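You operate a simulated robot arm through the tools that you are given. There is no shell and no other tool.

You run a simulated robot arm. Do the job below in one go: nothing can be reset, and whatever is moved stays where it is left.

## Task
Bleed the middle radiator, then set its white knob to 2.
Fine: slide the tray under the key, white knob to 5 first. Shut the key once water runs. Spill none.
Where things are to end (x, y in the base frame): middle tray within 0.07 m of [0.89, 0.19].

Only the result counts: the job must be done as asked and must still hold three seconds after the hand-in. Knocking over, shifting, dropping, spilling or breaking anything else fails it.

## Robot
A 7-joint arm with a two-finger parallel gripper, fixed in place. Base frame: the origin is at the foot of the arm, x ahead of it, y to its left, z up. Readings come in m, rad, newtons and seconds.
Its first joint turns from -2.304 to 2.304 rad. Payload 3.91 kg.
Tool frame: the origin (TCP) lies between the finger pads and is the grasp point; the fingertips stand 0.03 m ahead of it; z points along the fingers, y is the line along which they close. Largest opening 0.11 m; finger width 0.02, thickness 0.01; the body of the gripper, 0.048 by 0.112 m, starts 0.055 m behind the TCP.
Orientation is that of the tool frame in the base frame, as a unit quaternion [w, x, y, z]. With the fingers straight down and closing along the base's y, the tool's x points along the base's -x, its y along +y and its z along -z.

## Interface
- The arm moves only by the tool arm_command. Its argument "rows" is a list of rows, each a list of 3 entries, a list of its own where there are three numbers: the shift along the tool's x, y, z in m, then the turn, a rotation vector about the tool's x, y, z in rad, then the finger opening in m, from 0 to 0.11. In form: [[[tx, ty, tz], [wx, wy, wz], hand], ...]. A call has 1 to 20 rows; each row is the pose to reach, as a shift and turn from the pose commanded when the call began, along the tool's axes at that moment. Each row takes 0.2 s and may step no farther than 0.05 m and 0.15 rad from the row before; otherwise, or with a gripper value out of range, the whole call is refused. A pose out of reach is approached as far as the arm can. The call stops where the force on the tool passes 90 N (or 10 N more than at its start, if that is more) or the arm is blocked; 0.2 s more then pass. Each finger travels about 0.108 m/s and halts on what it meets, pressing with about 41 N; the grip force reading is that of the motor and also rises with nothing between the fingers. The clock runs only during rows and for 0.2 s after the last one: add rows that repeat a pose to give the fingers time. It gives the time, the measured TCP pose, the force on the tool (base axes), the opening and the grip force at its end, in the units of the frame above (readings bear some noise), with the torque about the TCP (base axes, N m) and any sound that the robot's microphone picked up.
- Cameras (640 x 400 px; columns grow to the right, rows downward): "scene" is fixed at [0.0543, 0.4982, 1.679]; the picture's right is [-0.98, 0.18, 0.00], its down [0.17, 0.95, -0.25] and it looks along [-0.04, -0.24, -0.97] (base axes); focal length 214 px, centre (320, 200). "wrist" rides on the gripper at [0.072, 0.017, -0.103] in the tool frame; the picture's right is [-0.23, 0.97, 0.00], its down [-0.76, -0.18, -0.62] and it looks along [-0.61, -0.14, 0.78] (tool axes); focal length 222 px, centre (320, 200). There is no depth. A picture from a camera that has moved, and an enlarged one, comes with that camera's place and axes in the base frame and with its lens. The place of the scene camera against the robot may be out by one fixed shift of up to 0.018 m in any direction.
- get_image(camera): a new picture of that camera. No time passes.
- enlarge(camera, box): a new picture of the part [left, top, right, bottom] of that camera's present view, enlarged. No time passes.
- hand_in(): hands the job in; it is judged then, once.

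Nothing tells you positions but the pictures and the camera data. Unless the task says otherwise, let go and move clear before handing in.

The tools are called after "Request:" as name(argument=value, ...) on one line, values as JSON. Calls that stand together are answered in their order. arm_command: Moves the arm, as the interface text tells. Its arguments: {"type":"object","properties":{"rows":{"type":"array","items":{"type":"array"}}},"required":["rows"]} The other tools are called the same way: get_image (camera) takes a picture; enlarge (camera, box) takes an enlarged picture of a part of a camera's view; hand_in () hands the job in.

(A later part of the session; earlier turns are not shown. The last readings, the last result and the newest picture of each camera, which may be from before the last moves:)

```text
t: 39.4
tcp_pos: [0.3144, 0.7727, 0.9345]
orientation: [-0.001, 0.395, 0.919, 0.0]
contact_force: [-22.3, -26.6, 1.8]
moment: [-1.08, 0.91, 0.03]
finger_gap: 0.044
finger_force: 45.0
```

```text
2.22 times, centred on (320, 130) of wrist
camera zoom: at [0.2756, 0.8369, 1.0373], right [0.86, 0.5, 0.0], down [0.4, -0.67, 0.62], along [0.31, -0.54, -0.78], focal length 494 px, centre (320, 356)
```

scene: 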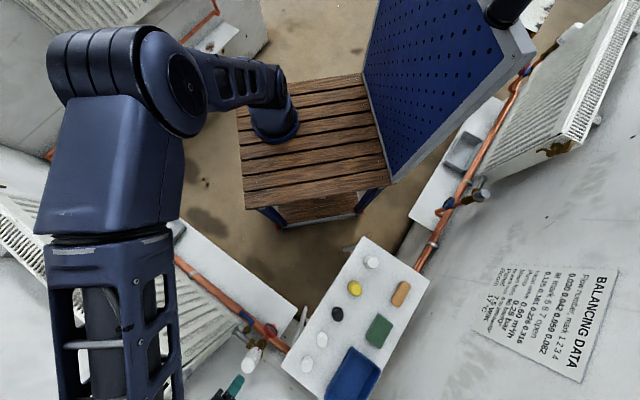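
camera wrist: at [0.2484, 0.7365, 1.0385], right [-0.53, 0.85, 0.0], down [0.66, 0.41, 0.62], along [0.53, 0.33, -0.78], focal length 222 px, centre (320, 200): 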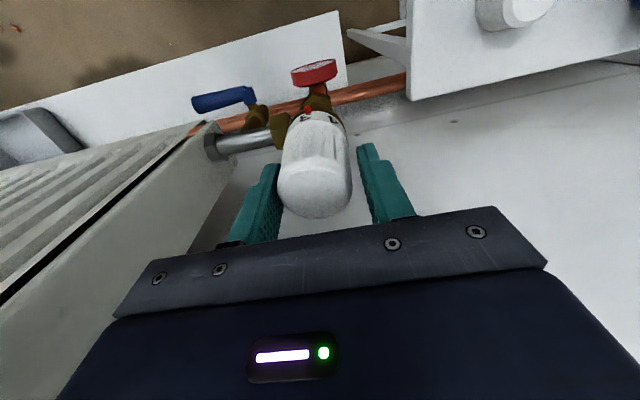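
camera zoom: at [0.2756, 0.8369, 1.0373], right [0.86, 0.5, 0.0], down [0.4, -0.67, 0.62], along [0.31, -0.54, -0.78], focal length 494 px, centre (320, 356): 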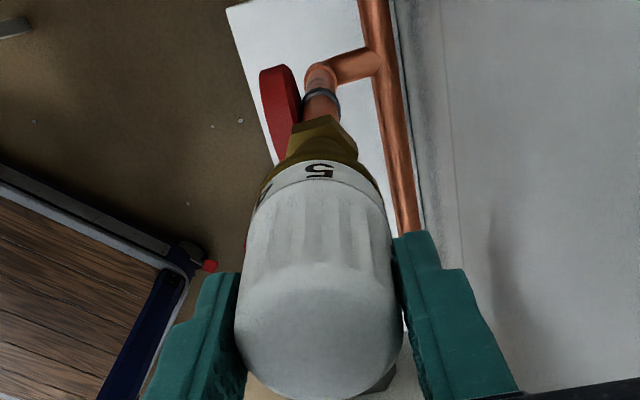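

The "5" is now exactly where "3" was, so 90° equals two marks. I'll correct the centring and turn another 90°, ending at 5.

Request:
arm_command(rows=[[[0.0026, -0.0024, 0], [0, 0, 0], 0.03], [[0.0026, -0.0024, 0], [0, 0, -0.131], 0.03], [[0.0026, -0.0024, 0], [0, 0, -0.262], 0.03], [[0.0026, -0.0024, 0], [0, 0, -0.393], 0.03], [[0.0026, -0.0024, 0], [0, 0, -0.524], 0.03], [[0.0026, -0.0024, 0], [0, 0, -0.654], 0.03], [[0.0026, -0.0024, 0], [0, 0, -0.785], 0.03], [[0.0026, -0.0024, 0], [0, 0, -0.916], 0.03], [[0.0026, -0.0024, 0], [0, 0, -1.047], 0.03], [[0.0026, -0.0024, 0], [0, 0, -1.178], 0.03], [[0.0026, -0.0024, 0], [0, 0, -1.309], 0.03], [[0.0026, -0.0024, 0], [0, 0, -1.44], 0.03], [[0.0026, -0.0024, 0], [0, 0, -1.571], 0.03], [[0.0026, -0.0024, 0], [0, 0, -1.571], 0.03]])

Request:
enlarge(camera="wrist", box=[200, 40, 440, 220])

Request:
enlarge(camera="wrist", box=[280, 90, 370, 150])

```text
t: 42.4
tcp_pos: [0.3122, 0.7742, 0.9353]
orientation: [0.0, -0.37, 0.929, 0.0]
contact_force: [25.9, -13.1, -16.6]
moment: [-0.29, -0.76, 0.07]
finger_gap: 0.044
finger_force: 45.0
```

```text
2.22 times, centred on (320, 130) of wrist
camera zoom: at [0.2485, 0.736, 1.0376], right [-0.5, 0.86, 0.0], down [0.68, 0.39, 0.62], along [0.54, 0.31, -0.78], focal length 494 px, centre (320, 356)
```

zoom: 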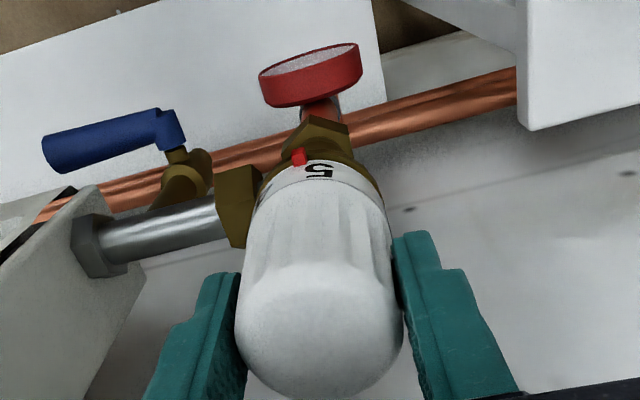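

```text
6.67 times, centred on (325, 120) of wrist
camera zoom: at [0.2485, 0.736, 1.0376], right [-0.5, 0.86, 0.0], down [0.68, 0.39, 0.62], along [0.54, 0.31, -0.78], focal length 1481 px, centre (287, 733)
```

zoom: 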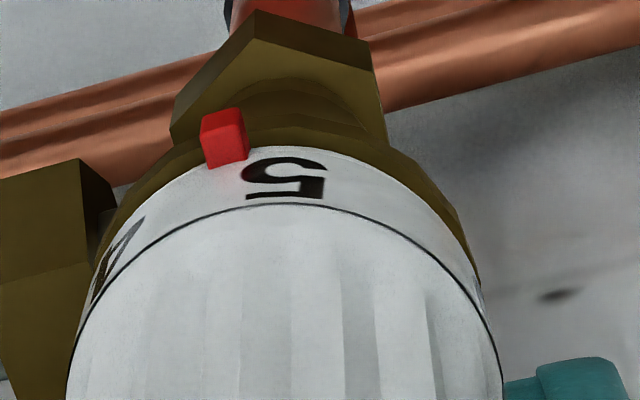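

The 5 is about 15° short of the pointer. I'll turn a bit further.

Request:
arm_command(rows=[[[0, 0, 0], [0, 0, -0.13], 0.03], [[0, 0, 0], [0, 0, -0.26], 0.03], [[0, 0, 0], [0, 0, -0.26], 0.03]])

Request:
enlarge(camera="wrist", box=[280, 90, 370, 150])

```text
t: 43.2
tcp_pos: [0.314, 0.7733, 0.9336]
orientation: [-0.001, -0.487, 0.873, 0.001]
contact_force: [27.5, -20.2, -14.7]
moment: [-0.53, -0.61, -0.76]
finger_gap: 0.0441
finger_force: 45.5
```

```text
6.67 times, centred on (325, 120) of wrist
camera zoom: at [0.2602, 0.7208, 1.0377], right [-0.71, 0.71, 0.0], down [0.55, 0.55, 0.62], along [0.44, 0.44, -0.78], focal length 1481 px, centre (287, 733)
```

zoom: 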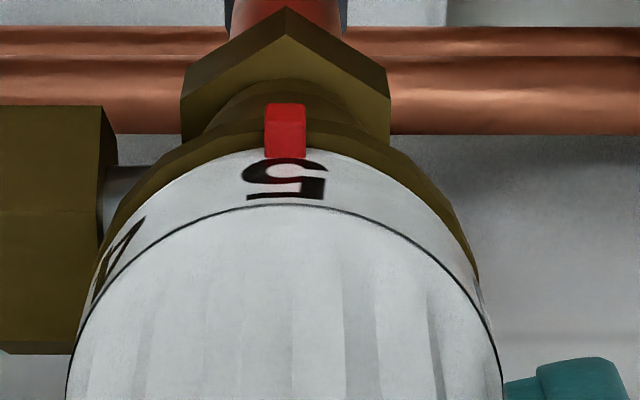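

The 5 is aligned with the red pointer. I'll release, rise and check it.

Request:
arm_command(rows=[[[0, 0, 0], [0, 0, 0], 0.045], [[0, 0, 0], [0, 0, 0], 0.07], [[0, 0, 0], [0, 0, 0], 0.07], [[0, 0, -0.04], [0, 0, 0], 0.07], [[0, 0, -0.08], [0, 0, 0], 0.07], [[0, 0, -0.12], [0, 0, 0], 0.07], [[0, 0, -0.12], [0, 0, 0], 0.07]])

Request:
enlarge(camera="wrist", box=[270, 50, 390, 140])

```text
t: 44.8
tcp_pos: [0.3139, 0.7734, 1.0544]
orientation: [0.0, -0.486, 0.874, 0.002]
contact_force: [-0.3, -0.2, 0.5]
moment: [-0.01, 0.01, -0.02]
finger_gap: 0.0698
finger_force: 0.0
```

```text
4.44 times, centred on (330, 95) of wrist
camera zoom: at [0.2601, 0.7208, 1.1576], right [-0.71, 0.71, 0.0], down [0.55, 0.55, 0.62], along [0.44, 0.44, -0.78], focal length 987 px, centre (276, 667)
```

zoom: 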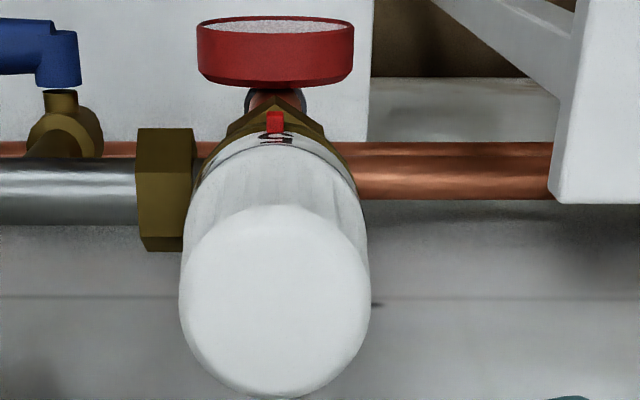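

The knob holds at 5. Now I'll travel to the bleed key: up, back from the wall, rotate the wrist, then along the wall.

Request:
arm_command(rows=[[[0, 0, -0.045], [0, 0, 0], 0.06], [[0, 0, -0.09], [0, 0, 0], 0.06], [[0.01, 0.002, -0.135], [0, 0, 0], 0.06], [[0.03, 0.007, -0.17], [0, 0, 0.14], 0.06], [[0.05, 0.012, -0.2], [0, 0, 0.28], 0.06], [[0.07, 0.016, -0.2], [0, 0, 0.42], 0.06], [[0.09, 0.021, -0.2], [0, 0, 0.56], 0.06], [[0.11, 0.026, -0.2], [0, 0, 0.7], 0.06], [[0.13, 0.03, -0.2], [0, 0, 0.84], 0.06], [[0.15, 0.035, -0.2], [0, 0, 0.98], 0.06], [[0.1655, 0.0388, -0.2], [0, 0, 1.12], 0.06], [[0.1655, 0.0388, -0.2], [0, 0, 1.26], 0.06], [[0.1655, 0.0388, -0.2], [0, 0, 1.4], 0.06], [[0.1655, 0.0388, -0.2], [0, 0, 1.54], 0.06], [[0.1655, 0.0388, -0.2], [0, 0, 1.68], 0.06], [[0.1655, 0.0388, -0.2], [0, 0, 1.801], 0.06], [[0.1655, 0.0388, -0.2], [0, 0, 1.801], 0.06]])

Request:
arm_command(rows=[[[-0.045, 0, -0.003], [0, 0, 0], 0.04], [[-0.09, 0, -0.006], [0, 0, 0], 0.04], [[-0.135, 0, -0.009], [0, 0, 0], 0.04], [[-0.18, 0, -0.012], [0, 0, 0], 0.04], [[-0.225, 0, -0.015], [0, 0, 0], 0.04], [[-0.27, 0, -0.018], [0, 0, 0], 0.04], [[-0.315, 0, -0.021], [0, 0, 0], 0.04], [[-0.36, 0, -0.024], [0, 0, 0], 0.04], [[-0.405, 0, -0.027], [0, 0, 0], 0.04], [[-0.45, 0, -0.03], [0, 0, 0], 0.04], [[-0.495, 0, -0.033], [0, 0, 0], 0.04], [[-0.54, 0, -0.036], [0, 0, 0], 0.04], [[-0.585, 0, -0.04], [0, 0, 0], 0.04], [[-0.63, 0, -0.043], [0, 0, 0], 0.04], [[-0.675, 0, -0.046], [0, 0, 0], 0.04], [[-0.72, 0, -0.046], [0, 0, 0], 0.04], [[-0.765, 0, -0.046], [0, 0, 0], 0.04], [[-0.8, 0, -0.046], [0, 0, 0], 0.04], [[-0.837, 0, -0.046], [0, 0, 0], 0.04], [[-0.837, 0, -0.046], [0, 0, 0], 0.04]])

Request:
get_image(camera="wrist")

Request:
get_image(camera="scene")

```text
t: 48.4
tcp_pos: [0.1913, 0.6534, 1.2546]
orientation: [-0.001, 0.382, 0.924, 0.0]
contact_force: [0.7, -0.6, 0.4]
moment: [0.0, 0.03, 0.02]
finger_gap: 0.0601
finger_force: 0.0
```

```text
t: 52.6
tcp_pos: [0.7845, 0.0626, 1.3013]
orientation: [0.0, 0.381, 0.924, 0.0]
contact_force: [-0.4, -0.8, -0.1]
moment: [0.0, -0.01, -0.05]
finger_gap: 0.0397
finger_force: 0.0
```

```text
taken
camera wrist: at [0.7449, 0.1244, 1.4047], right [0.85, 0.53, 0.0], down [0.41, -0.66, 0.62], along [0.33, -0.53, -0.78], focal length 222 px, centre (320, 200)
```

wrist: 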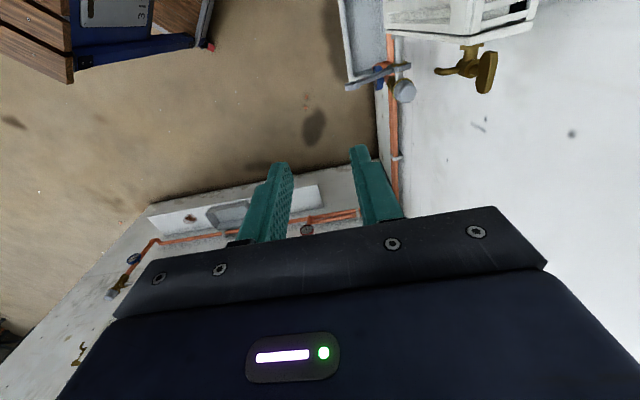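

```text
taken
```

scene: 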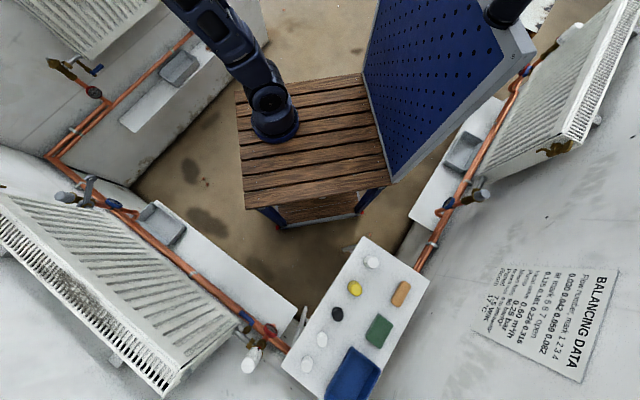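

Now the key is clearly in view from above. I'll zoom in on it and on the tray.

Request:
enlarge(camera="wrist", box=[410, 20, 530, 120])

Request:
enlarge(camera="wrist", box=[320, 0, 560, 150])

```text
4.00 times, centred on (470, 70) of wrist
camera zoom: at [0.7449, 0.1244, 1.4047], right [0.85, 0.53, 0.0], down [0.41, -0.66, 0.62], along [0.33, -0.53, -0.78], focal length 888 px, centre (-280, 720)
```

zoom: 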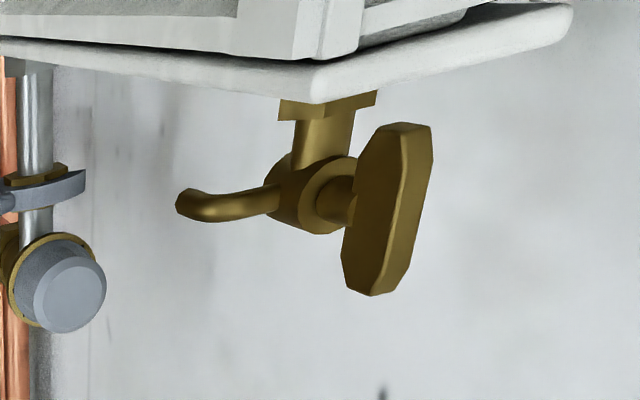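

```text
2.67 times, centred on (440, 75) of wrist
camera zoom: at [0.7449, 0.1244, 1.4047], right [0.85, 0.53, 0.0], down [0.41, -0.66, 0.62], along [0.33, -0.53, -0.78], focal length 592 px, centre (0, 533)
```

zoom: 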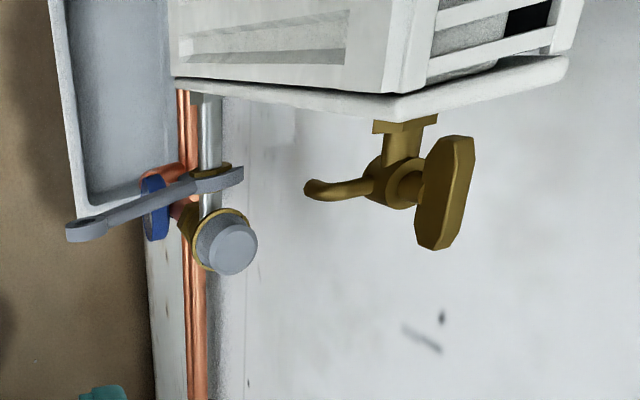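

The wing plate lies parallel to the wall, centred near (0.909, 0.180, 1.149), about 38 mm long, with the wall at n≈0.848. I'll hover above it with the fingers set to close across the plate.

Request:
arm_command(rows=[[[-0.003, 0.04, 0], [0, 0, 0], 0.04], [[-0.006, 0.08, 0], [0, 0, 0], 0.04], [[-0.006, 0.12, 0.01], [0, 0, 0], 0.04], [[-0.006, 0.15, 0.03], [0, 0, 0], 0.04], [[-0.006, 0.17, 0.05], [0, 0, 0], 0.04], [[-0.006, 0.17, 0.05], [0, 0, 0], 0.04]])

Request:
enlarge(camera="wrist", box=[220, 40, 460, 220])

```text
t: 54.0
tcp_pos: [0.9076, 0.1781, 1.2508]
orientation: [0.0, 0.382, 0.924, 0.0]
contact_force: [-0.7, -0.1, 0.6]
moment: [-0.01, 0.02, -0.02]
finger_gap: 0.04
finger_force: 0.1
```

```text
2.22 times, centred on (340, 130) of wrist
camera zoom: at [0.8674, 0.2405, 1.3541], right [0.85, 0.53, 0.0], down [0.41, -0.66, 0.62], along [0.33, -0.53, -0.78], focal length 494 px, centre (276, 356)
```

zoom: 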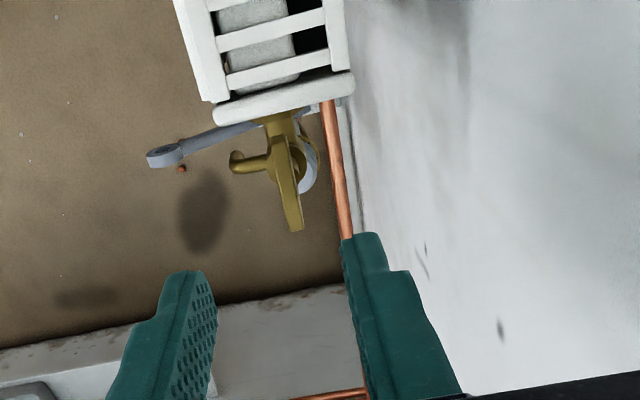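

Request:
enlarge(camera="wrist", box=[290, 80, 370, 150])

```text
5.71 times, centred on (330, 115) of wrist
camera zoom: at [0.8674, 0.2405, 1.3541], right [0.85, 0.53, 0.0], down [0.41, -0.66, 0.62], along [0.33, -0.53, -0.78], focal length 1269 px, centre (263, 686)
```

zoom: 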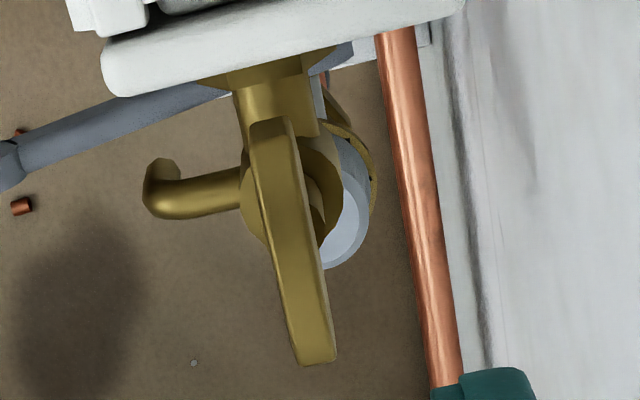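

The key axis is near (0.909, 0.182). I'll shift slightly, descend over the wing and close on it.

Request:
arm_command(rows=[[[0.002, 0.004, 0.02], [0, 0, 0], 0.04], [[0.002, 0.004, 0.05], [0, 0, 0], 0.04], [[0.002, 0.004, 0.07], [0, 0, 0], 0.04], [[0.002, 0.004, 0.079], [0, 0, 0], 0.04], [[0.002, 0.004, 0.079], [0, 0, 0], 0.02], [[0.002, 0.004, 0.079], [0, 0, 0], 0], [[0.002, 0.004, 0.079], [0, 0, 0], 0], [[0.002, 0.004, 0.079], [0, 0, 0], 0]])

Request:
enlarge(camera="wrist", box=[220, 40, 460, 220])

```text
t: 55.8
tcp_pos: [0.9094, 0.1832, 1.1716]
orientation: [0.0, 0.382, 0.924, 0.0]
contact_force: [-7.0, -2.7, -3.1]
moment: [-0.05, -0.07, -0.05]
finger_gap: 0.0073
finger_force: 44.3
```

```text
2.22 times, centred on (340, 130) of wrist
camera zoom: at [0.8693, 0.246, 1.2751], right [0.85, 0.53, 0.0], down [0.41, -0.66, 0.62], along [0.33, -0.53, -0.78], focal length 494 px, centre (276, 356)
```

zoom: 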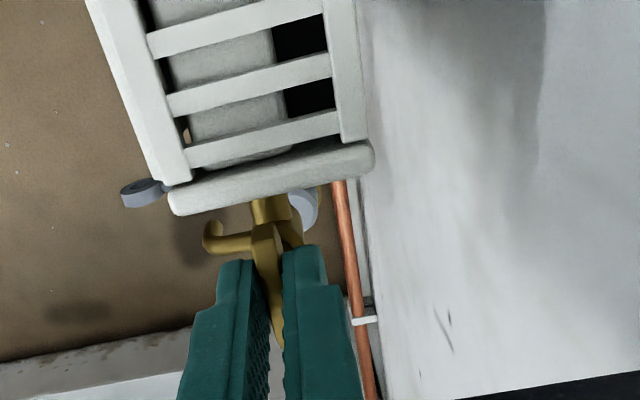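

The wing is gripped (7 mm gap). I'll turn it counter-clockwise gently and listen.

Request:
arm_command(rows=[[[0, 0, 0], [0, 0, -0.1], 0], [[0, 0, 0], [0, 0, -0.2], 0], [[0, 0, 0], [0, 0, -0.3], 0], [[0, 0, 0], [0, 0, -0.4], 0], [[0, 0, 0], [0, 0, -0.5], 0]])

```text
t: 57.0
tcp_pos: [0.91, 0.181, 1.1719]
orientation: [0.0, 0.141, 0.99, -0.001]
contact_force: [-36.2, -15.4, -9.5]
moment: [-0.12, 0.85, -0.02]
finger_gap: 0.0068
finger_force: 44.7
```

No sound yet, only a mild side load. I'll nudge to relieve it and keep turning.

Request:
arm_command(rows=[[[0.0018, -0.001, 0], [0, 0, -0.1], 0], [[0.0018, -0.001, 0], [0, 0, -0.2], 0], [[0.0018, -0.001, 0], [0, 0, -0.3], 0], [[0.0018, -0.001, 0], [0, 0, -0.4], 0]])

```text
t: 58.0
tcp_pos: [0.9096, 0.1801, 1.172]
orientation: [0.001, -0.058, 0.998, 0.0]
contact_force: [0.3, -21.9, -7.4]
moment: [-0.13, -1.32, -0.07]
finger_gap: 0.0071
finger_force: 45.5
```

Request:
get_image(camera="wrist")

Request:
enlarge(camera="wrist", box=[220, 40, 460, 220])

```text
taken
camera wrist: at [0.8345, 0.1889, 1.2752], right [0.11, 0.99, 0.0], down [0.78, -0.09, 0.62], along [0.62, -0.07, -0.78], focal length 222 px, centre (320, 200)
```

wrist: 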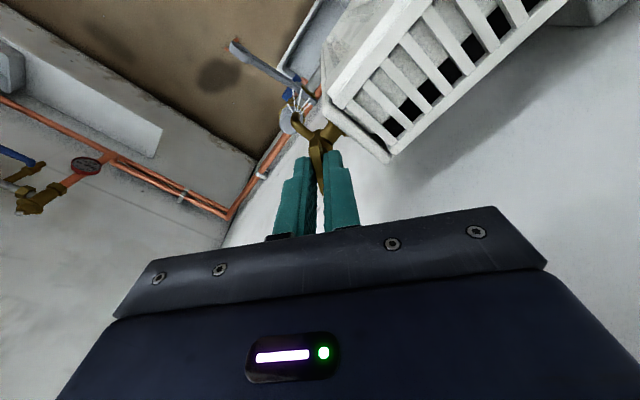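

```text
2.22 times, centred on (340, 130) of wrist
camera zoom: at [0.8345, 0.1889, 1.2752], right [0.11, 0.99, 0.0], down [0.78, -0.09, 0.62], along [0.62, -0.07, -0.78], focal length 494 px, centre (276, 356)
```

zoom: 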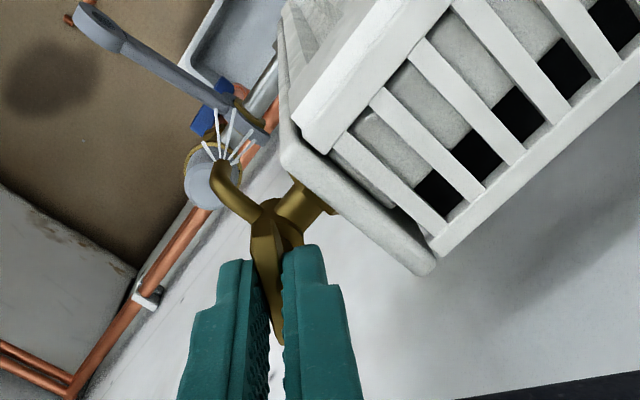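

White jets at the spout show air is venting. I'll hold and watch for water in short steps.

Request:
arm_command(rows=[[[0, 0, 0], [0, 0, 0], 0], [[0, 0, 0], [0, 0, 0], 0]])

Request:
enlarge(camera="wrist", box=[250, 60, 370, 150])

```text
t: 58.6
tcp_pos: [0.9098, 0.1793, 1.1725]
orientation: [0.001, -0.058, 0.998, 0.0]
contact_force: [8.5, -26.4, -1.6]
moment: [-0.3, -1.4, -0.05]
finger_gap: 0.0069
finger_force: 45.0
```

```text
4.44 times, centred on (310, 105) of wrist
camera zoom: at [0.8345, 0.1889, 1.2753], right [0.11, 0.99, 0.0], down [0.78, -0.09, 0.62], along [0.62, -0.07, -0.78], focal length 987 px, centre (364, 622)
```

zoom: 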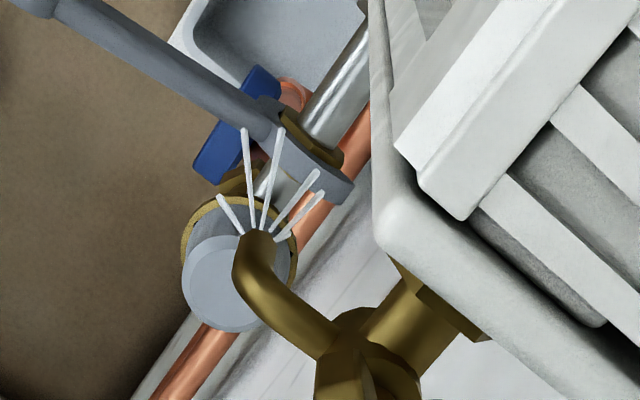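

Still air. The drop line under the spout falls inside the tray, so I'll keep waiting in short steps.

Request:
arm_command(rows=[[[0, 0, 0], [0, 0, 0], 0], [[0, 0, 0], [0, 0, 0], 0], [[0, 0, 0], [0, 0, 0], 0]])

Request:
enlarge(camera="wrist", box=[250, 30, 370, 150])

```text
t: 59.4
tcp_pos: [0.9093, 0.1793, 1.172]
orientation: [0.001, -0.057, 0.998, 0.0]
contact_force: [19.2, -32.0, 4.0]
moment: [-0.44, -1.07, -0.05]
finger_gap: 0.0072
finger_force: 45.3
```

```text
3.33 times, centred on (310, 90) of wrist
camera zoom: at [0.8346, 0.1888, 1.2753], right [0.11, 0.99, 0.0], down [0.78, -0.09, 0.62], along [0.62, -0.07, -0.78], focal length 740 px, centre (353, 567)
```

zoom: 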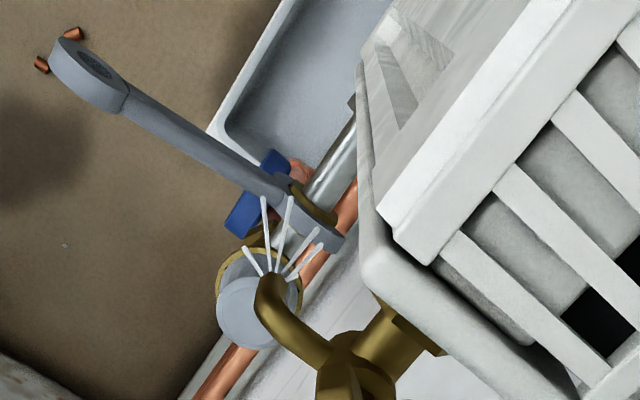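

Still air. I'll ease the side load slightly while holding.

Request:
arm_command(rows=[[[-0.0008, -0.0018, 0], [0, 0, 0], 0], [[-0.0008, -0.0018, 0], [0, 0, 0], 0], [[-0.0008, -0.0018, 0], [0, 0, 0], 0]])

Request:
enlarge(camera="wrist", box=[250, 30, 370, 150])

```text
t: 60.2
tcp_pos: [0.9099, 0.1807, 1.1716]
orientation: [-0.001, -0.058, 0.998, 0.001]
contact_force: [1.2, -17.9, 6.3]
moment: [-0.36, 0.36, -0.02]
finger_gap: 0.0066
finger_force: 45.4
```

```text
3.33 times, centred on (310, 90) of wrist
camera zoom: at [0.8348, 0.1886, 1.2755], right [0.11, 0.99, 0.0], down [0.78, -0.09, 0.62], along [0.62, -0.07, -0.78], focal length 740 px, centre (353, 567)
```

zoom: 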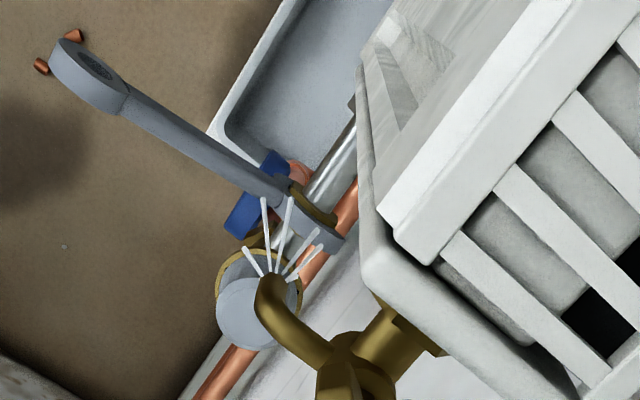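

Request:
arm_command(rows=[[[0, -0.0008, 0], [0, 0, 0], 0], [[0, -0.0008, 0], [0, 0, 0], 0], [[0, -0.0008, 0], [0, 0, 0], 0], [[0, -0.0008, 0], [0, 0, 0], 0]])

Request:
enlarge(camera="wrist", box=[250, 30, 370, 150])

```text
t: 61.2
tcp_pos: [0.9088, 0.18, 1.1715]
orientation: [0.0, -0.058, 0.998, 0.001]
contact_force: [-5.9, -1.0, 4.4]
moment: [-0.05, 1.3, 0.01]
finger_gap: 0.0071
finger_force: 44.8
```

```text
3.33 times, centred on (310, 90) of wrist
camera zoom: at [0.8347, 0.1886, 1.2754], right [0.11, 0.99, 0.0], down [0.78, -0.09, 0.62], along [0.62, -0.07, -0.78], focal length 740 px, centre (353, 567)
```

zoom: 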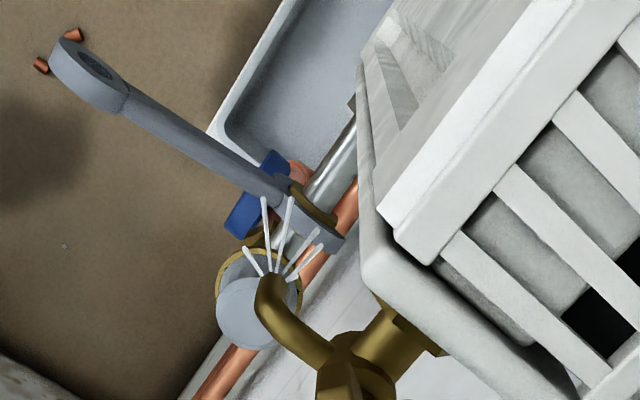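

The load is now small and it is still air; I'll continue waiting with one-second holds.

Request:
arm_command(rows=[[[0, 0, 0], [0, 0, 0], 0], [[0, 0, 0], [0, 0, 0], 0], [[0, 0, 0], [0, 0, 0], 0], [[0, 0, 0], [0, 0, 0], 0]])

Request:
enlarge(camera="wrist", box=[250, 30, 370, 150])

```text
t: 62.2
tcp_pos: [0.9097, 0.1805, 1.172]
orientation: [0.0, -0.059, 0.998, 0.0]
contact_force: [-12.2, 7.8, -0.2]
moment: [0.25, 0.59, 0.05]
finger_gap: 0.0066
finger_force: 45.5
```

```text
3.33 times, centred on (310, 90) of wrist
camera zoom: at [0.8347, 0.1886, 1.2754], right [0.11, 0.99, 0.0], down [0.78, -0.09, 0.62], along [0.62, -0.07, -0.78], focal length 740 px, centre (353, 567)
```

zoom: 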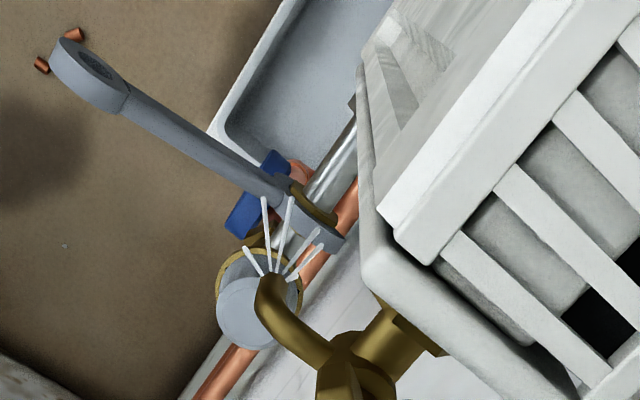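

Request:
arm_command(rows=[[[0, 0.0005, 0], [0, 0, 0], 0], [[0, 0.0005, 0], [0, 0, 0], 0], [[0, 0.0005, 0], [0, 0, 0], 0], [[0, 0.0005, 0], [0, 0, 0], 0], [[0, 0.0005, 0], [0, 0, 0], 0]])

Request:
enlarge(camera="wrist", box=[250, 30, 370, 150])

```text
t: 63.4
tcp_pos: [0.9091, 0.1813, 1.1718]
orientation: [0.0, -0.057, 0.998, 0.0]
contact_force: [-19.8, 7.2, -5.0]
moment: [0.33, 0.07, 0.03]
finger_gap: 0.0068
finger_force: 45.3
```

```text
3.33 times, centred on (310, 90) of wrist
camera zoom: at [0.8347, 0.1888, 1.2754], right [0.11, 0.99, 0.0], down [0.78, -0.09, 0.62], along [0.62, -0.07, -0.78], focal length 740 px, centre (353, 567)
```

zoom: 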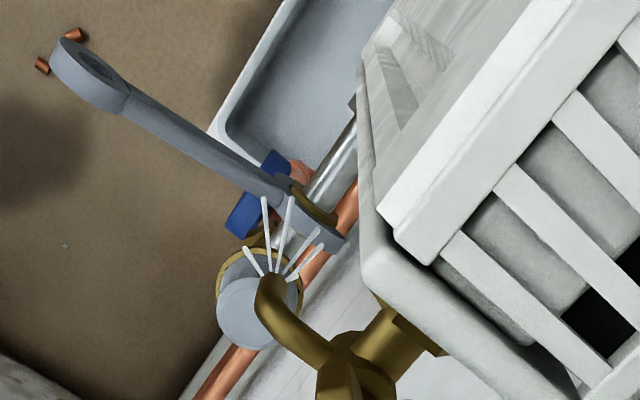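

Request:
arm_command(rows=[[[0.001, 0, 0], [0, 0, 0], 0], [[0.001, 0, 0], [0, 0, 0], 0], [[0.001, 0, 0], [0, 0, 0], 0], [[0.001, 0, 0], [0, 0, 0], 0], [[0.001, 0, 0], [0, 0, 0], 0]])

Request:
enlarge(camera="wrist", box=[250, 30, 370, 150])

```text
t: 64.6
tcp_pos: [0.9089, 0.1801, 1.1713]
orientation: [0.001, -0.058, 0.998, 0.0]
contact_force: [9.8, 15.6, -2.1]
moment: [0.64, -1.55, 0.02]
finger_gap: 0.0066
finger_force: 45.1
```

```text
3.33 times, centred on (310, 90) of wrist
camera zoom: at [0.8345, 0.1887, 1.2753], right [0.11, 0.99, 0.0], down [0.78, -0.09, 0.62], along [0.62, -0.07, -0.78], focal length 740 px, centre (353, 567)
```

zoom: 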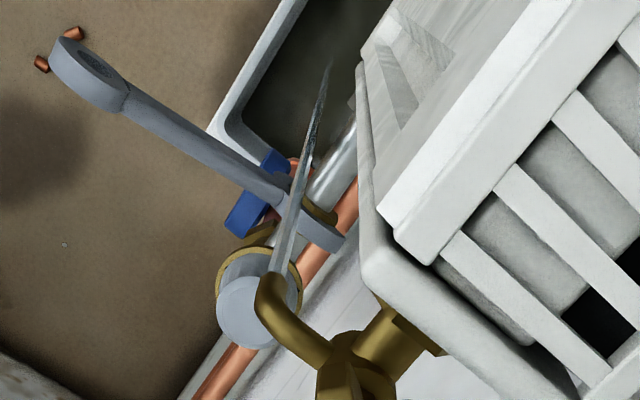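

Water is running into the tray. I'm shutting the key now.

Request:
arm_command(rows=[[[0, 0, 0], [0, 0, 0.15], 0], [[0, 0, 0], [0, 0, 0.3], 0], [[0, 0, 0], [0, 0, 0.45], 0], [[0, 0, 0], [0, 0, 0.6], 0], [[0, 0, 0], [0, 0, 0.75], 0], [[0, 0, 0], [0, 0, 0.9], 0], [[0, 0, 0], [0, 0, 0.94], 0]])

Request:
enlarge(camera="wrist", box=[220, 30, 460, 220])

```text
t: 66.2
tcp_pos: [0.9099, 0.1825, 1.1728]
orientation: [0.002, 0.4, 0.916, 0.001]
contact_force: [47.1, 46.4, 20.1]
moment: [1.17, -0.91, 0.91]
finger_gap: 0.0074
finger_force: 45.3
```

```text
2.11 times, centred on (340, 125) of wrist
camera zoom: at [0.8719, 0.2466, 1.2753], right [0.87, 0.49, 0.0], down [0.38, -0.68, 0.62], along [0.31, -0.54, -0.78], focal length 468 px, centre (278, 358)
```

zoom: 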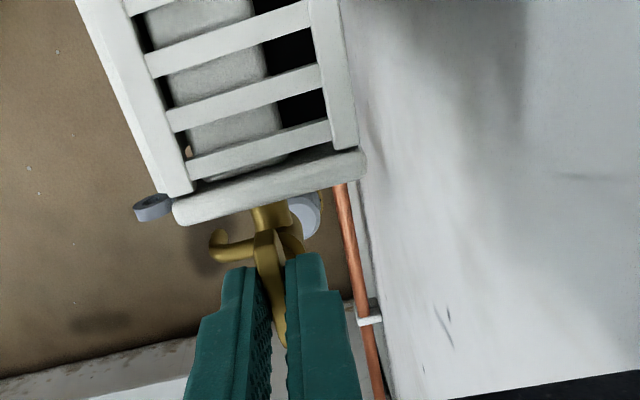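

The key is back at its closed stop, and no stream is visible at the spout. I'll release and rise to check.

Request:
arm_command(rows=[[[0, 0, 0], [0, 0, 0], 0.02], [[0, 0, 0], [0, 0, 0], 0.04], [[0, 0, 0], [0, 0, 0], 0.04], [[0, 0, -0.03], [0, 0, 0], 0.04], [[0, 0, -0.07], [0, 0, 0], 0.04], [[0, 0, -0.11], [0, 0, 0], 0.04], [[0, -0.04, -0.13], [0, 0, 0], 0.04], [[0, -0.08, -0.13], [0, 0, 0], 0.04], [[0, -0.12, -0.13], [0, 0, 0], 0.04], [[0, -0.165, -0.13], [0, 0, 0], 0.04], [[0, -0.165, -0.13], [0, 0, 0], 0.04]])

Request:
get_image(camera="wrist")

Request:
enlarge(camera="wrist", box=[320, 0, 560, 150])

Request:
enlarge(camera="scene", box=[60, 160, 240, 270])

```text
t: 68.6
tcp_pos: [0.7867, 0.0691, 1.3009]
orientation: [0.0, 0.4, 0.917, 0.0]
contact_force: [0.1, 0.3, 0.4]
moment: [0.0, 0.0, -0.01]
finger_gap: 0.0399
finger_force: 0.0
```

```text
taken
camera wrist: at [0.7494, 0.1336, 1.4039], right [0.87, 0.49, 0.0], down [0.39, -0.68, 0.62], along [0.31, -0.54, -0.78], focal length 222 px, centre (320, 200)
```

wrist: 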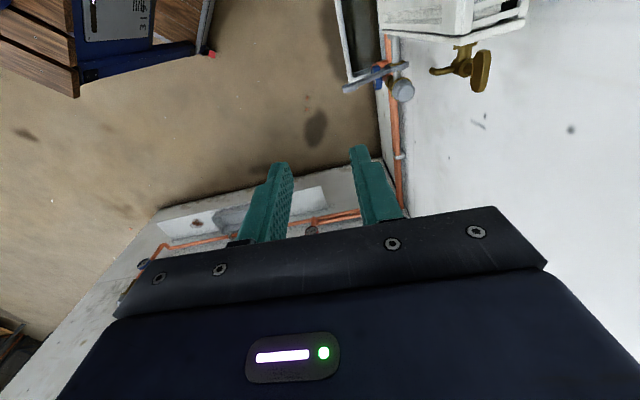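

```text
2.67 times, centred on (440, 75) of wrist
camera zoom: at [0.7494, 0.1336, 1.4039], right [0.87, 0.49, 0.0], down [0.39, -0.68, 0.62], along [0.31, -0.54, -0.78], focal length 592 px, centre (0, 533)
```

zoom: 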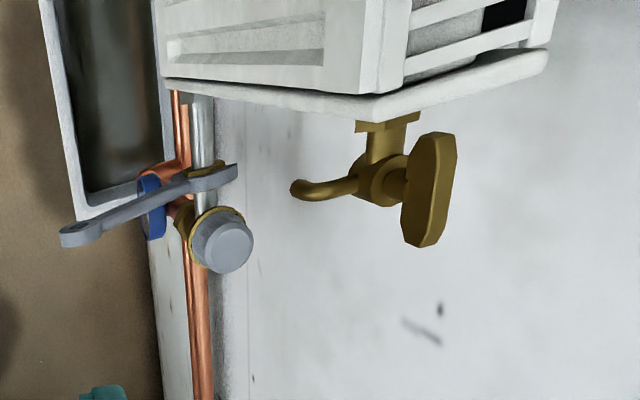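

```text
3.56 times, centred on (150, 215) of scene
camera zoom: at [0.0543, 0.4982, 1.679], right [-0.98, 0.18, 0.0], down [0.17, 0.95, -0.25], along [-0.04, -0.24, -0.97], focal length 763 px, centre (924, 147)
```

zoom: 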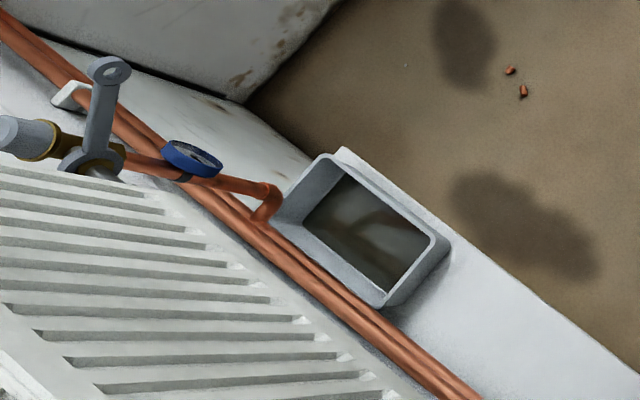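

The water is held in the tray, the key is shut and nothing is dripping. Now I'll go back to the white knob to set it to 2.

Request:
arm_command(rows=[[[0.044, -0.0017, 0.002], [0, 0, 0], 0.07], [[0.088, -0.0034, 0.005], [0, 0, 0], 0.07], [[0.132, -0.005, 0.007], [0, 0, 0], 0.07], [[0.176, -0.0067, 0.01], [0, 0, 0], 0.07], [[0.22, -0.0084, 0.012], [0, 0, 0], 0.07], [[0.264, -0.01, 0.015], [0, 0, -0.14], 0.07], [[0.308, -0.0117, 0.017], [0, 0, -0.28], 0.07], [[0.352, -0.0134, 0.02], [0, 0, -0.42], 0.07], [[0.396, -0.015, 0.022], [0, 0, -0.56], 0.07], [[0.44, -0.0168, 0.025], [0, 0, -0.7], 0.07], [[0.484, -0.0185, 0.027], [0, 0, -0.84], 0.07], [[0.528, -0.02, 0.03], [0, 0, -0.98], 0.07], [[0.572, -0.0218, 0.032], [0, 0, -1.12], 0.07], [[0.616, -0.0235, 0.035], [0, 0, -1.26], 0.07], [[0.66, -0.025, 0.037], [0, 0, -1.4], 0.07], [[0.704, -0.0268, 0.04], [0, 0, -1.54], 0.07], [[0.748, -0.0285, 0.042], [0, 0, -1.68], 0.07], [[0.792, -0.03, 0.045], [0, 0, -1.819], 0.07], [[0.8324, -0.032, 0.047], [0, 0, -1.819], 0.07], [[0.8324, -0.032, 0.047], [0, 0, -1.819], 0.07]])

Request:
get_image(camera="wrist")

```text
t: 72.8
tcp_pos: [0.1961, 0.6563, 1.2539]
orientation: [0.001, -0.477, 0.879, 0.0]
contact_force: [-0.3, 0.7, -0.4]
moment: [-0.01, -0.01, 0.02]
finger_gap: 0.0697
finger_force: 0.0
```

```text
taken
camera wrist: at [0.1426, 0.6054, 1.3578], right [-0.69, 0.72, 0.0], down [0.56, 0.54, 0.62], along [0.45, 0.43, -0.78], focal length 222 px, centre (320, 200)
```

wrist: 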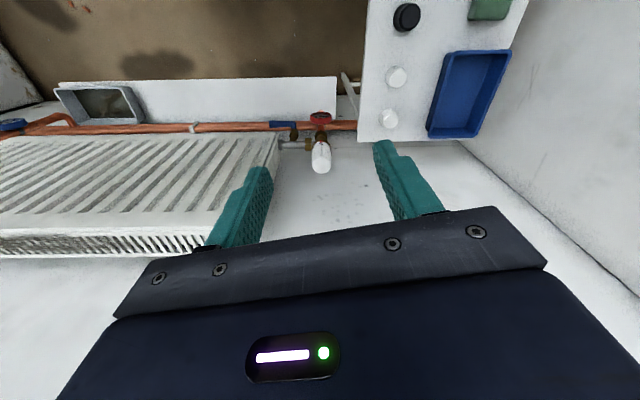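

I'll move over the knob axis at about (0.315, 0.773) and descend part way to check centring.

Request:
arm_command(rows=[[[-0.04, -0.009, 0], [0, 0, 0], 0.07], [[-0.08, -0.018, 0], [0, 0, 0], 0.07], [[-0.12, -0.027, 0], [0, 0, 0], 0.07], [[-0.1622, -0.0362, 0.0], [0, 0, 0], 0.07], [[-0.1622, -0.0362, 0.045], [0, 0, 0], 0.07], [[-0.1622, -0.0362, 0.09], [0, 0, 0], 0.07], [[-0.1622, -0.0362, 0.135], [0, 0, 0], 0.07], [[-0.1622, -0.0362, 0.18], [0, 0, 0], 0.07], [[-0.1622, -0.0362, 0.22], [0, 0, 0], 0.07], [[-0.1622, -0.0362, 0.26], [0, 0, 0], 0.07], [[-0.1622, -0.0362, 0.26], [0, 0, 0], 0.07]])

Request:
enlarge(camera="wrist", box=[200, 40, 440, 220])

```text
t: 75.2
tcp_pos: [0.3158, 0.7745, 0.9944]
orientation: [0.0, -0.477, 0.879, 0.001]
contact_force: [-0.3, -0.1, -0.1]
moment: [0.01, 0.02, -0.02]
finger_gap: 0.07
finger_force: 0.0
```

```text
2.22 times, centred on (320, 130) of wrist
camera zoom: at [0.2619, 0.7222, 1.098], right [-0.69, 0.72, 0.0], down [0.56, 0.54, 0.62], along [0.45, 0.43, -0.78], focal length 494 px, centre (320, 356)
```

zoom: 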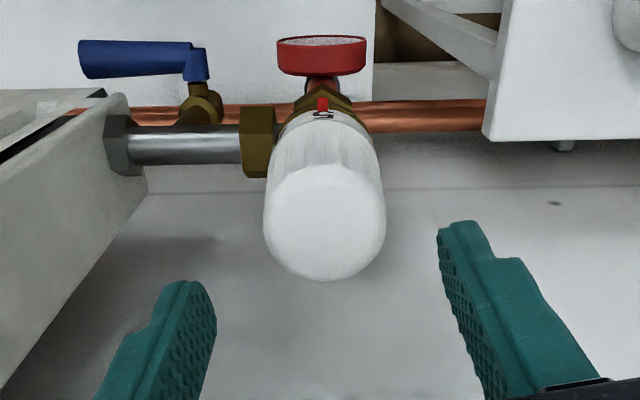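

It's well centred. I'll descend, grip and turn clockwise by about 95° first.

Request:
arm_command(rows=[[[0, 0, 0.03], [0, 0, 0], 0.07], [[0, 0, 0.058], [0, 0, 0], 0.07], [[0, 0, 0.058], [0, 0, 0], 0.05], [[0, 0, 0.058], [0, 0, 0], 0.03], [[0, 0, 0.058], [0, 0, 0], 0.03], [[0, 0, 0.058], [0, 0, 0], 0.03]])

```text
t: 76.6
tcp_pos: [0.3136, 0.7755, 0.9346]
orientation: [0.0, -0.478, 0.879, 0.001]
contact_force: [-23.9, 31.0, -4.9]
moment: [1.68, 0.45, -0.28]
finger_gap: 0.0439
finger_force: 45.0
```

Request:
arm_command(rows=[[[-0.0005, 0.0022, 0], [0, 0, 0], 0.03], [[-0.0005, 0.0022, 0], [0, 0, 0.14], 0.03], [[-0.0005, 0.0022, 0], [0, 0, 0.28], 0.03], [[-0.0005, 0.0022, 0], [0, 0, 0.42], 0.03], [[-0.0005, 0.0022, 0], [0, 0, 0.56], 0.03], [[-0.0005, 0.0022, 0], [0, 0, 0.7], 0.03], [[-0.0005, 0.0022, 0], [0, 0, 0.84], 0.03], [[-0.0005, 0.0022, 0], [0, 0, 0.98], 0.03], [[-0.0005, 0.0022, 0], [0, 0, 1.12], 0.03], [[-0.0005, 0.0022, 0], [0, 0, 1.26], 0.03], [[-0.0005, 0.0022, 0], [0, 0, 1.4], 0.03], [[-0.0005, 0.0022, 0], [0, 0, 1.54], 0.03], [[-0.0005, 0.0022, 0], [0, 0, 1.658], 0.03], [[-0.0005, 0.0022, 0], [0, 0, 1.658], 0.03]])

Request:
enlarge(camera="wrist", box=[200, 40, 440, 220])

```text
t: 79.6
tcp_pos: [0.3147, 0.7719, 0.9354]
orientation: [0.0, 0.325, 0.946, -0.003]
contact_force: [-27.7, -65.4, -7.7]
moment: [-1.82, 0.75, 0.09]
finger_gap: 0.0442
finger_force: 44.8
```

```text
2.22 times, centred on (320, 130) of wrist
camera zoom: at [0.2673, 0.8308, 1.0391], right [0.78, 0.63, 0.0], down [0.49, -0.61, 0.63], along [0.39, -0.49, -0.78], focal length 494 px, centre (320, 356)
```

zoom: 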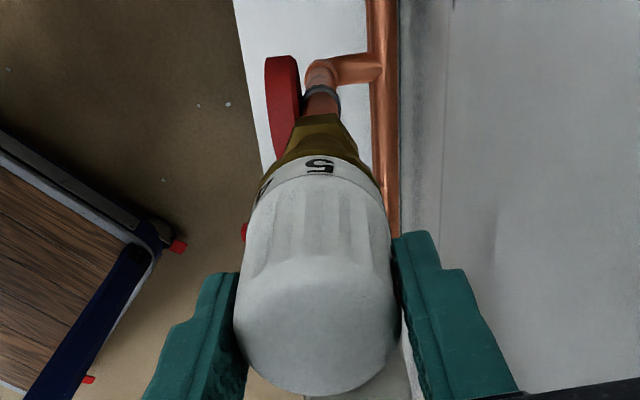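

The 5 has rotated as expected. I'll release, swing back to the room-side view and check the reading.

Request:
arm_command(rows=[[[0, 0, 0], [0, 0, 0], 0.05], [[0, 0, 0], [0, 0, 0], 0.07], [[0, -0.002, 0], [0, 0, 0], 0.07], [[0, -0.002, 0], [0, 0, -0.14], 0.07], [[0, -0.002, 0], [0, 0, -0.28], 0.07], [[0, -0.002, 0], [0, 0, -0.42], 0.07], [[0, -0.002, 0], [0, 0, -0.56], 0.07], [[0, -0.002, 0], [0, 0, -0.7], 0.07], [[0, -0.002, 0], [0, 0, -0.84], 0.07], [[0, -0.002, 0], [0, 0, -0.98], 0.07], [[0, -0.002, 0], [0, 0, -1.12], 0.07], [[0, -0.002, 0], [0, 0, -1.26], 0.07], [[0, -0.002, 0], [0, 0, -1.4], 0.07], [[0, -0.002, 0], [0, 0, -1.54], 0.07], [[0, -0.002, 0], [0, 0, -1.64], 0.07], [[0, -0.002, 0], [0, 0, -1.64], 0.07]])

Request:
enlarge(camera="wrist", box=[200, 40, 440, 220])

Request:
enlarge(camera="wrist", box=[280, 90, 370, 150])

```text
t: 83.0
tcp_pos: [0.3154, 0.7725, 0.9368]
orientation: [-0.001, -0.47, 0.883, 0.0]
contact_force: [0.7, 0.8, 0.3]
moment: [0.0, 0.02, 0.0]
finger_gap: 0.07
finger_force: 0.1
```

```text
2.22 times, centred on (320, 130) of wrist
camera zoom: at [0.2597, 0.7224, 1.0403], right [-0.68, 0.73, 0.0], down [0.57, 0.53, 0.62], along [0.46, 0.42, -0.78], focal length 494 px, centre (320, 356)
```

zoom: 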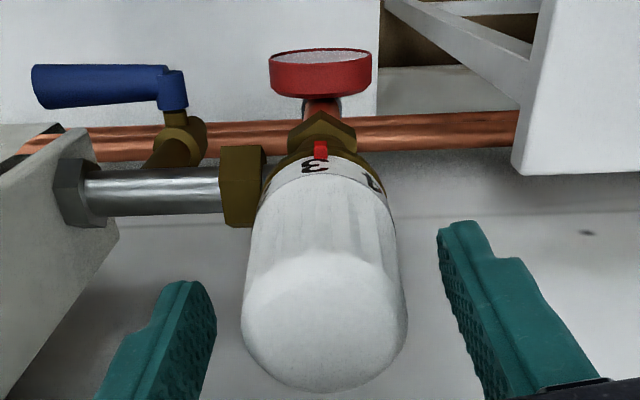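

```text
6.67 times, centred on (325, 120) of wrist
camera zoom: at [0.2597, 0.7224, 1.0403], right [-0.68, 0.73, 0.0], down [0.57, 0.53, 0.62], along [0.46, 0.42, -0.78], focal length 1481 px, centre (287, 733)
```

zoom: 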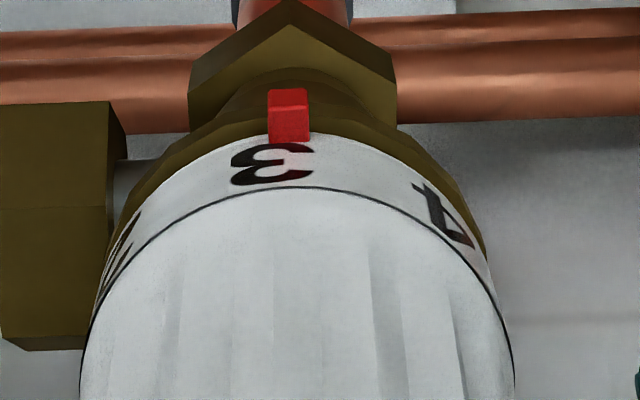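

The reading is 3 with about 5° still to go, which confirms the 51° spacing. So I need about 57° more clockwise to reach 2.

Request:
arm_command(rows=[[[0.0008, 0.0022, 0], [0, 0, 0], 0.07], [[0.0008, 0.0022, 0], [0, 0, 0], 0.05], [[0.0008, 0.0022, 0], [0, 0, 0], 0.03], [[0.0008, 0.0022, 0], [0, 0, 0], 0.03], [[0.0008, 0.0022, 0], [0, 0, 0], 0.03], [[0.0008, 0.0022, 0], [0, 0, 0.14], 0.03], [[0.0008, 0.0022, 0], [0, 0, 0.28], 0.03], [[0.0008, 0.0022, 0], [0, 0, 0.42], 0.03], [[0.0008, 0.0022, 0], [0, 0, 0.56], 0.03], [[0.0008, 0.0022, 0], [0, 0, 0.7], 0.03], [[0.0008, 0.0022, 0], [0, 0, 0.84], 0.03], [[0.0008, 0.0022, 0], [0, 0, 0.95], 0.03], [[0.0008, 0.0022, 0], [0, 0, 1.0], 0.03], [[0.0008, 0.0022, 0], [0, 0, 1.0], 0.03]])

Request:
enlarge(camera="wrist", box=[200, 40, 440, 220])

```text
t: 86.0
tcp_pos: [0.3133, 0.7725, 0.9373]
orientation: [0.001, 0.012, 1.0, -0.001]
contact_force: [20.6, -12.7, -7.1]
moment: [-0.56, -1.08, -0.01]
finger_gap: 0.0441
finger_force: 45.3
```

```text
2.22 times, centred on (320, 130) of wrist
camera zoom: at [0.2411, 0.7918, 1.04], right [0.25, 0.97, 0.0], down [0.76, -0.2, 0.62], along [0.6, -0.16, -0.78], focal length 494 px, centre (320, 356)
```

zoom: 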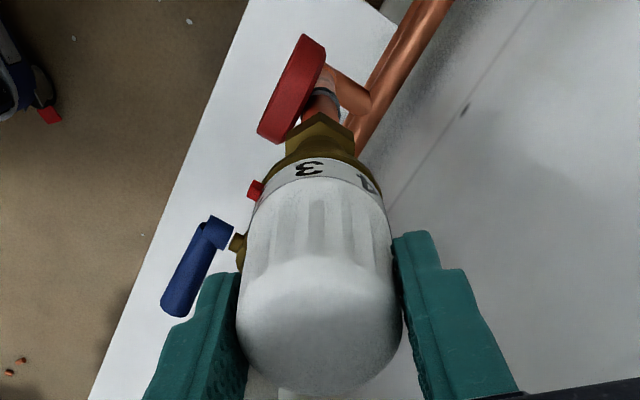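

I'll release and swing back to look at the reading.

Request:
arm_command(rows=[[[0, 0, 0], [0, 0, 0], 0.05], [[0, 0, 0], [0, 0, 0], 0.07], [[0, 0, 0], [0, 0, 0], 0.07], [[0, 0, 0], [0, 0, -0.14], 0.07], [[0, 0, 0], [0, 0, -0.28], 0.07], [[0, 0, 0], [0, 0, -0.42], 0.07], [[0, 0, 0], [0, 0, -0.56], 0.07], [[0, 0, 0], [0, 0, -0.7], 0.07], [[0, 0, 0], [0, 0, -0.84], 0.07], [[0, 0, 0], [0, 0, -0.98], 0.07], [[0, 0, 0], [0, 0, -1.03], 0.07], [[0, 0, 0], [0, 0, -1.03], 0.07]])

Request:
enlarge(camera="wrist", box=[280, 90, 370, 150])

```text
t: 88.6
tcp_pos: [0.3131, 0.7747, 0.9365]
orientation: [0.0, -0.483, 0.876, 0.0]
contact_force: [0.9, -0.1, -0.8]
moment: [0.0, 0.05, 0.0]
finger_gap: 0.07
finger_force: 0.1
```

```text
6.67 times, centred on (325, 120) of wrist
camera zoom: at [0.2585, 0.7218, 1.0396], right [-0.7, 0.71, 0.0], down [0.56, 0.55, 0.62], along [0.44, 0.44, -0.78], focal length 1481 px, centre (287, 733)
```

zoom: 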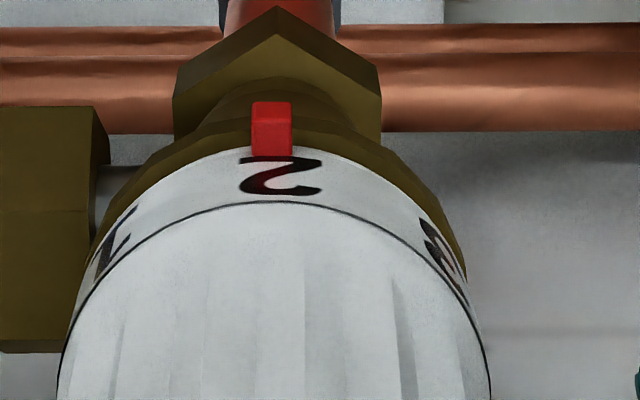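

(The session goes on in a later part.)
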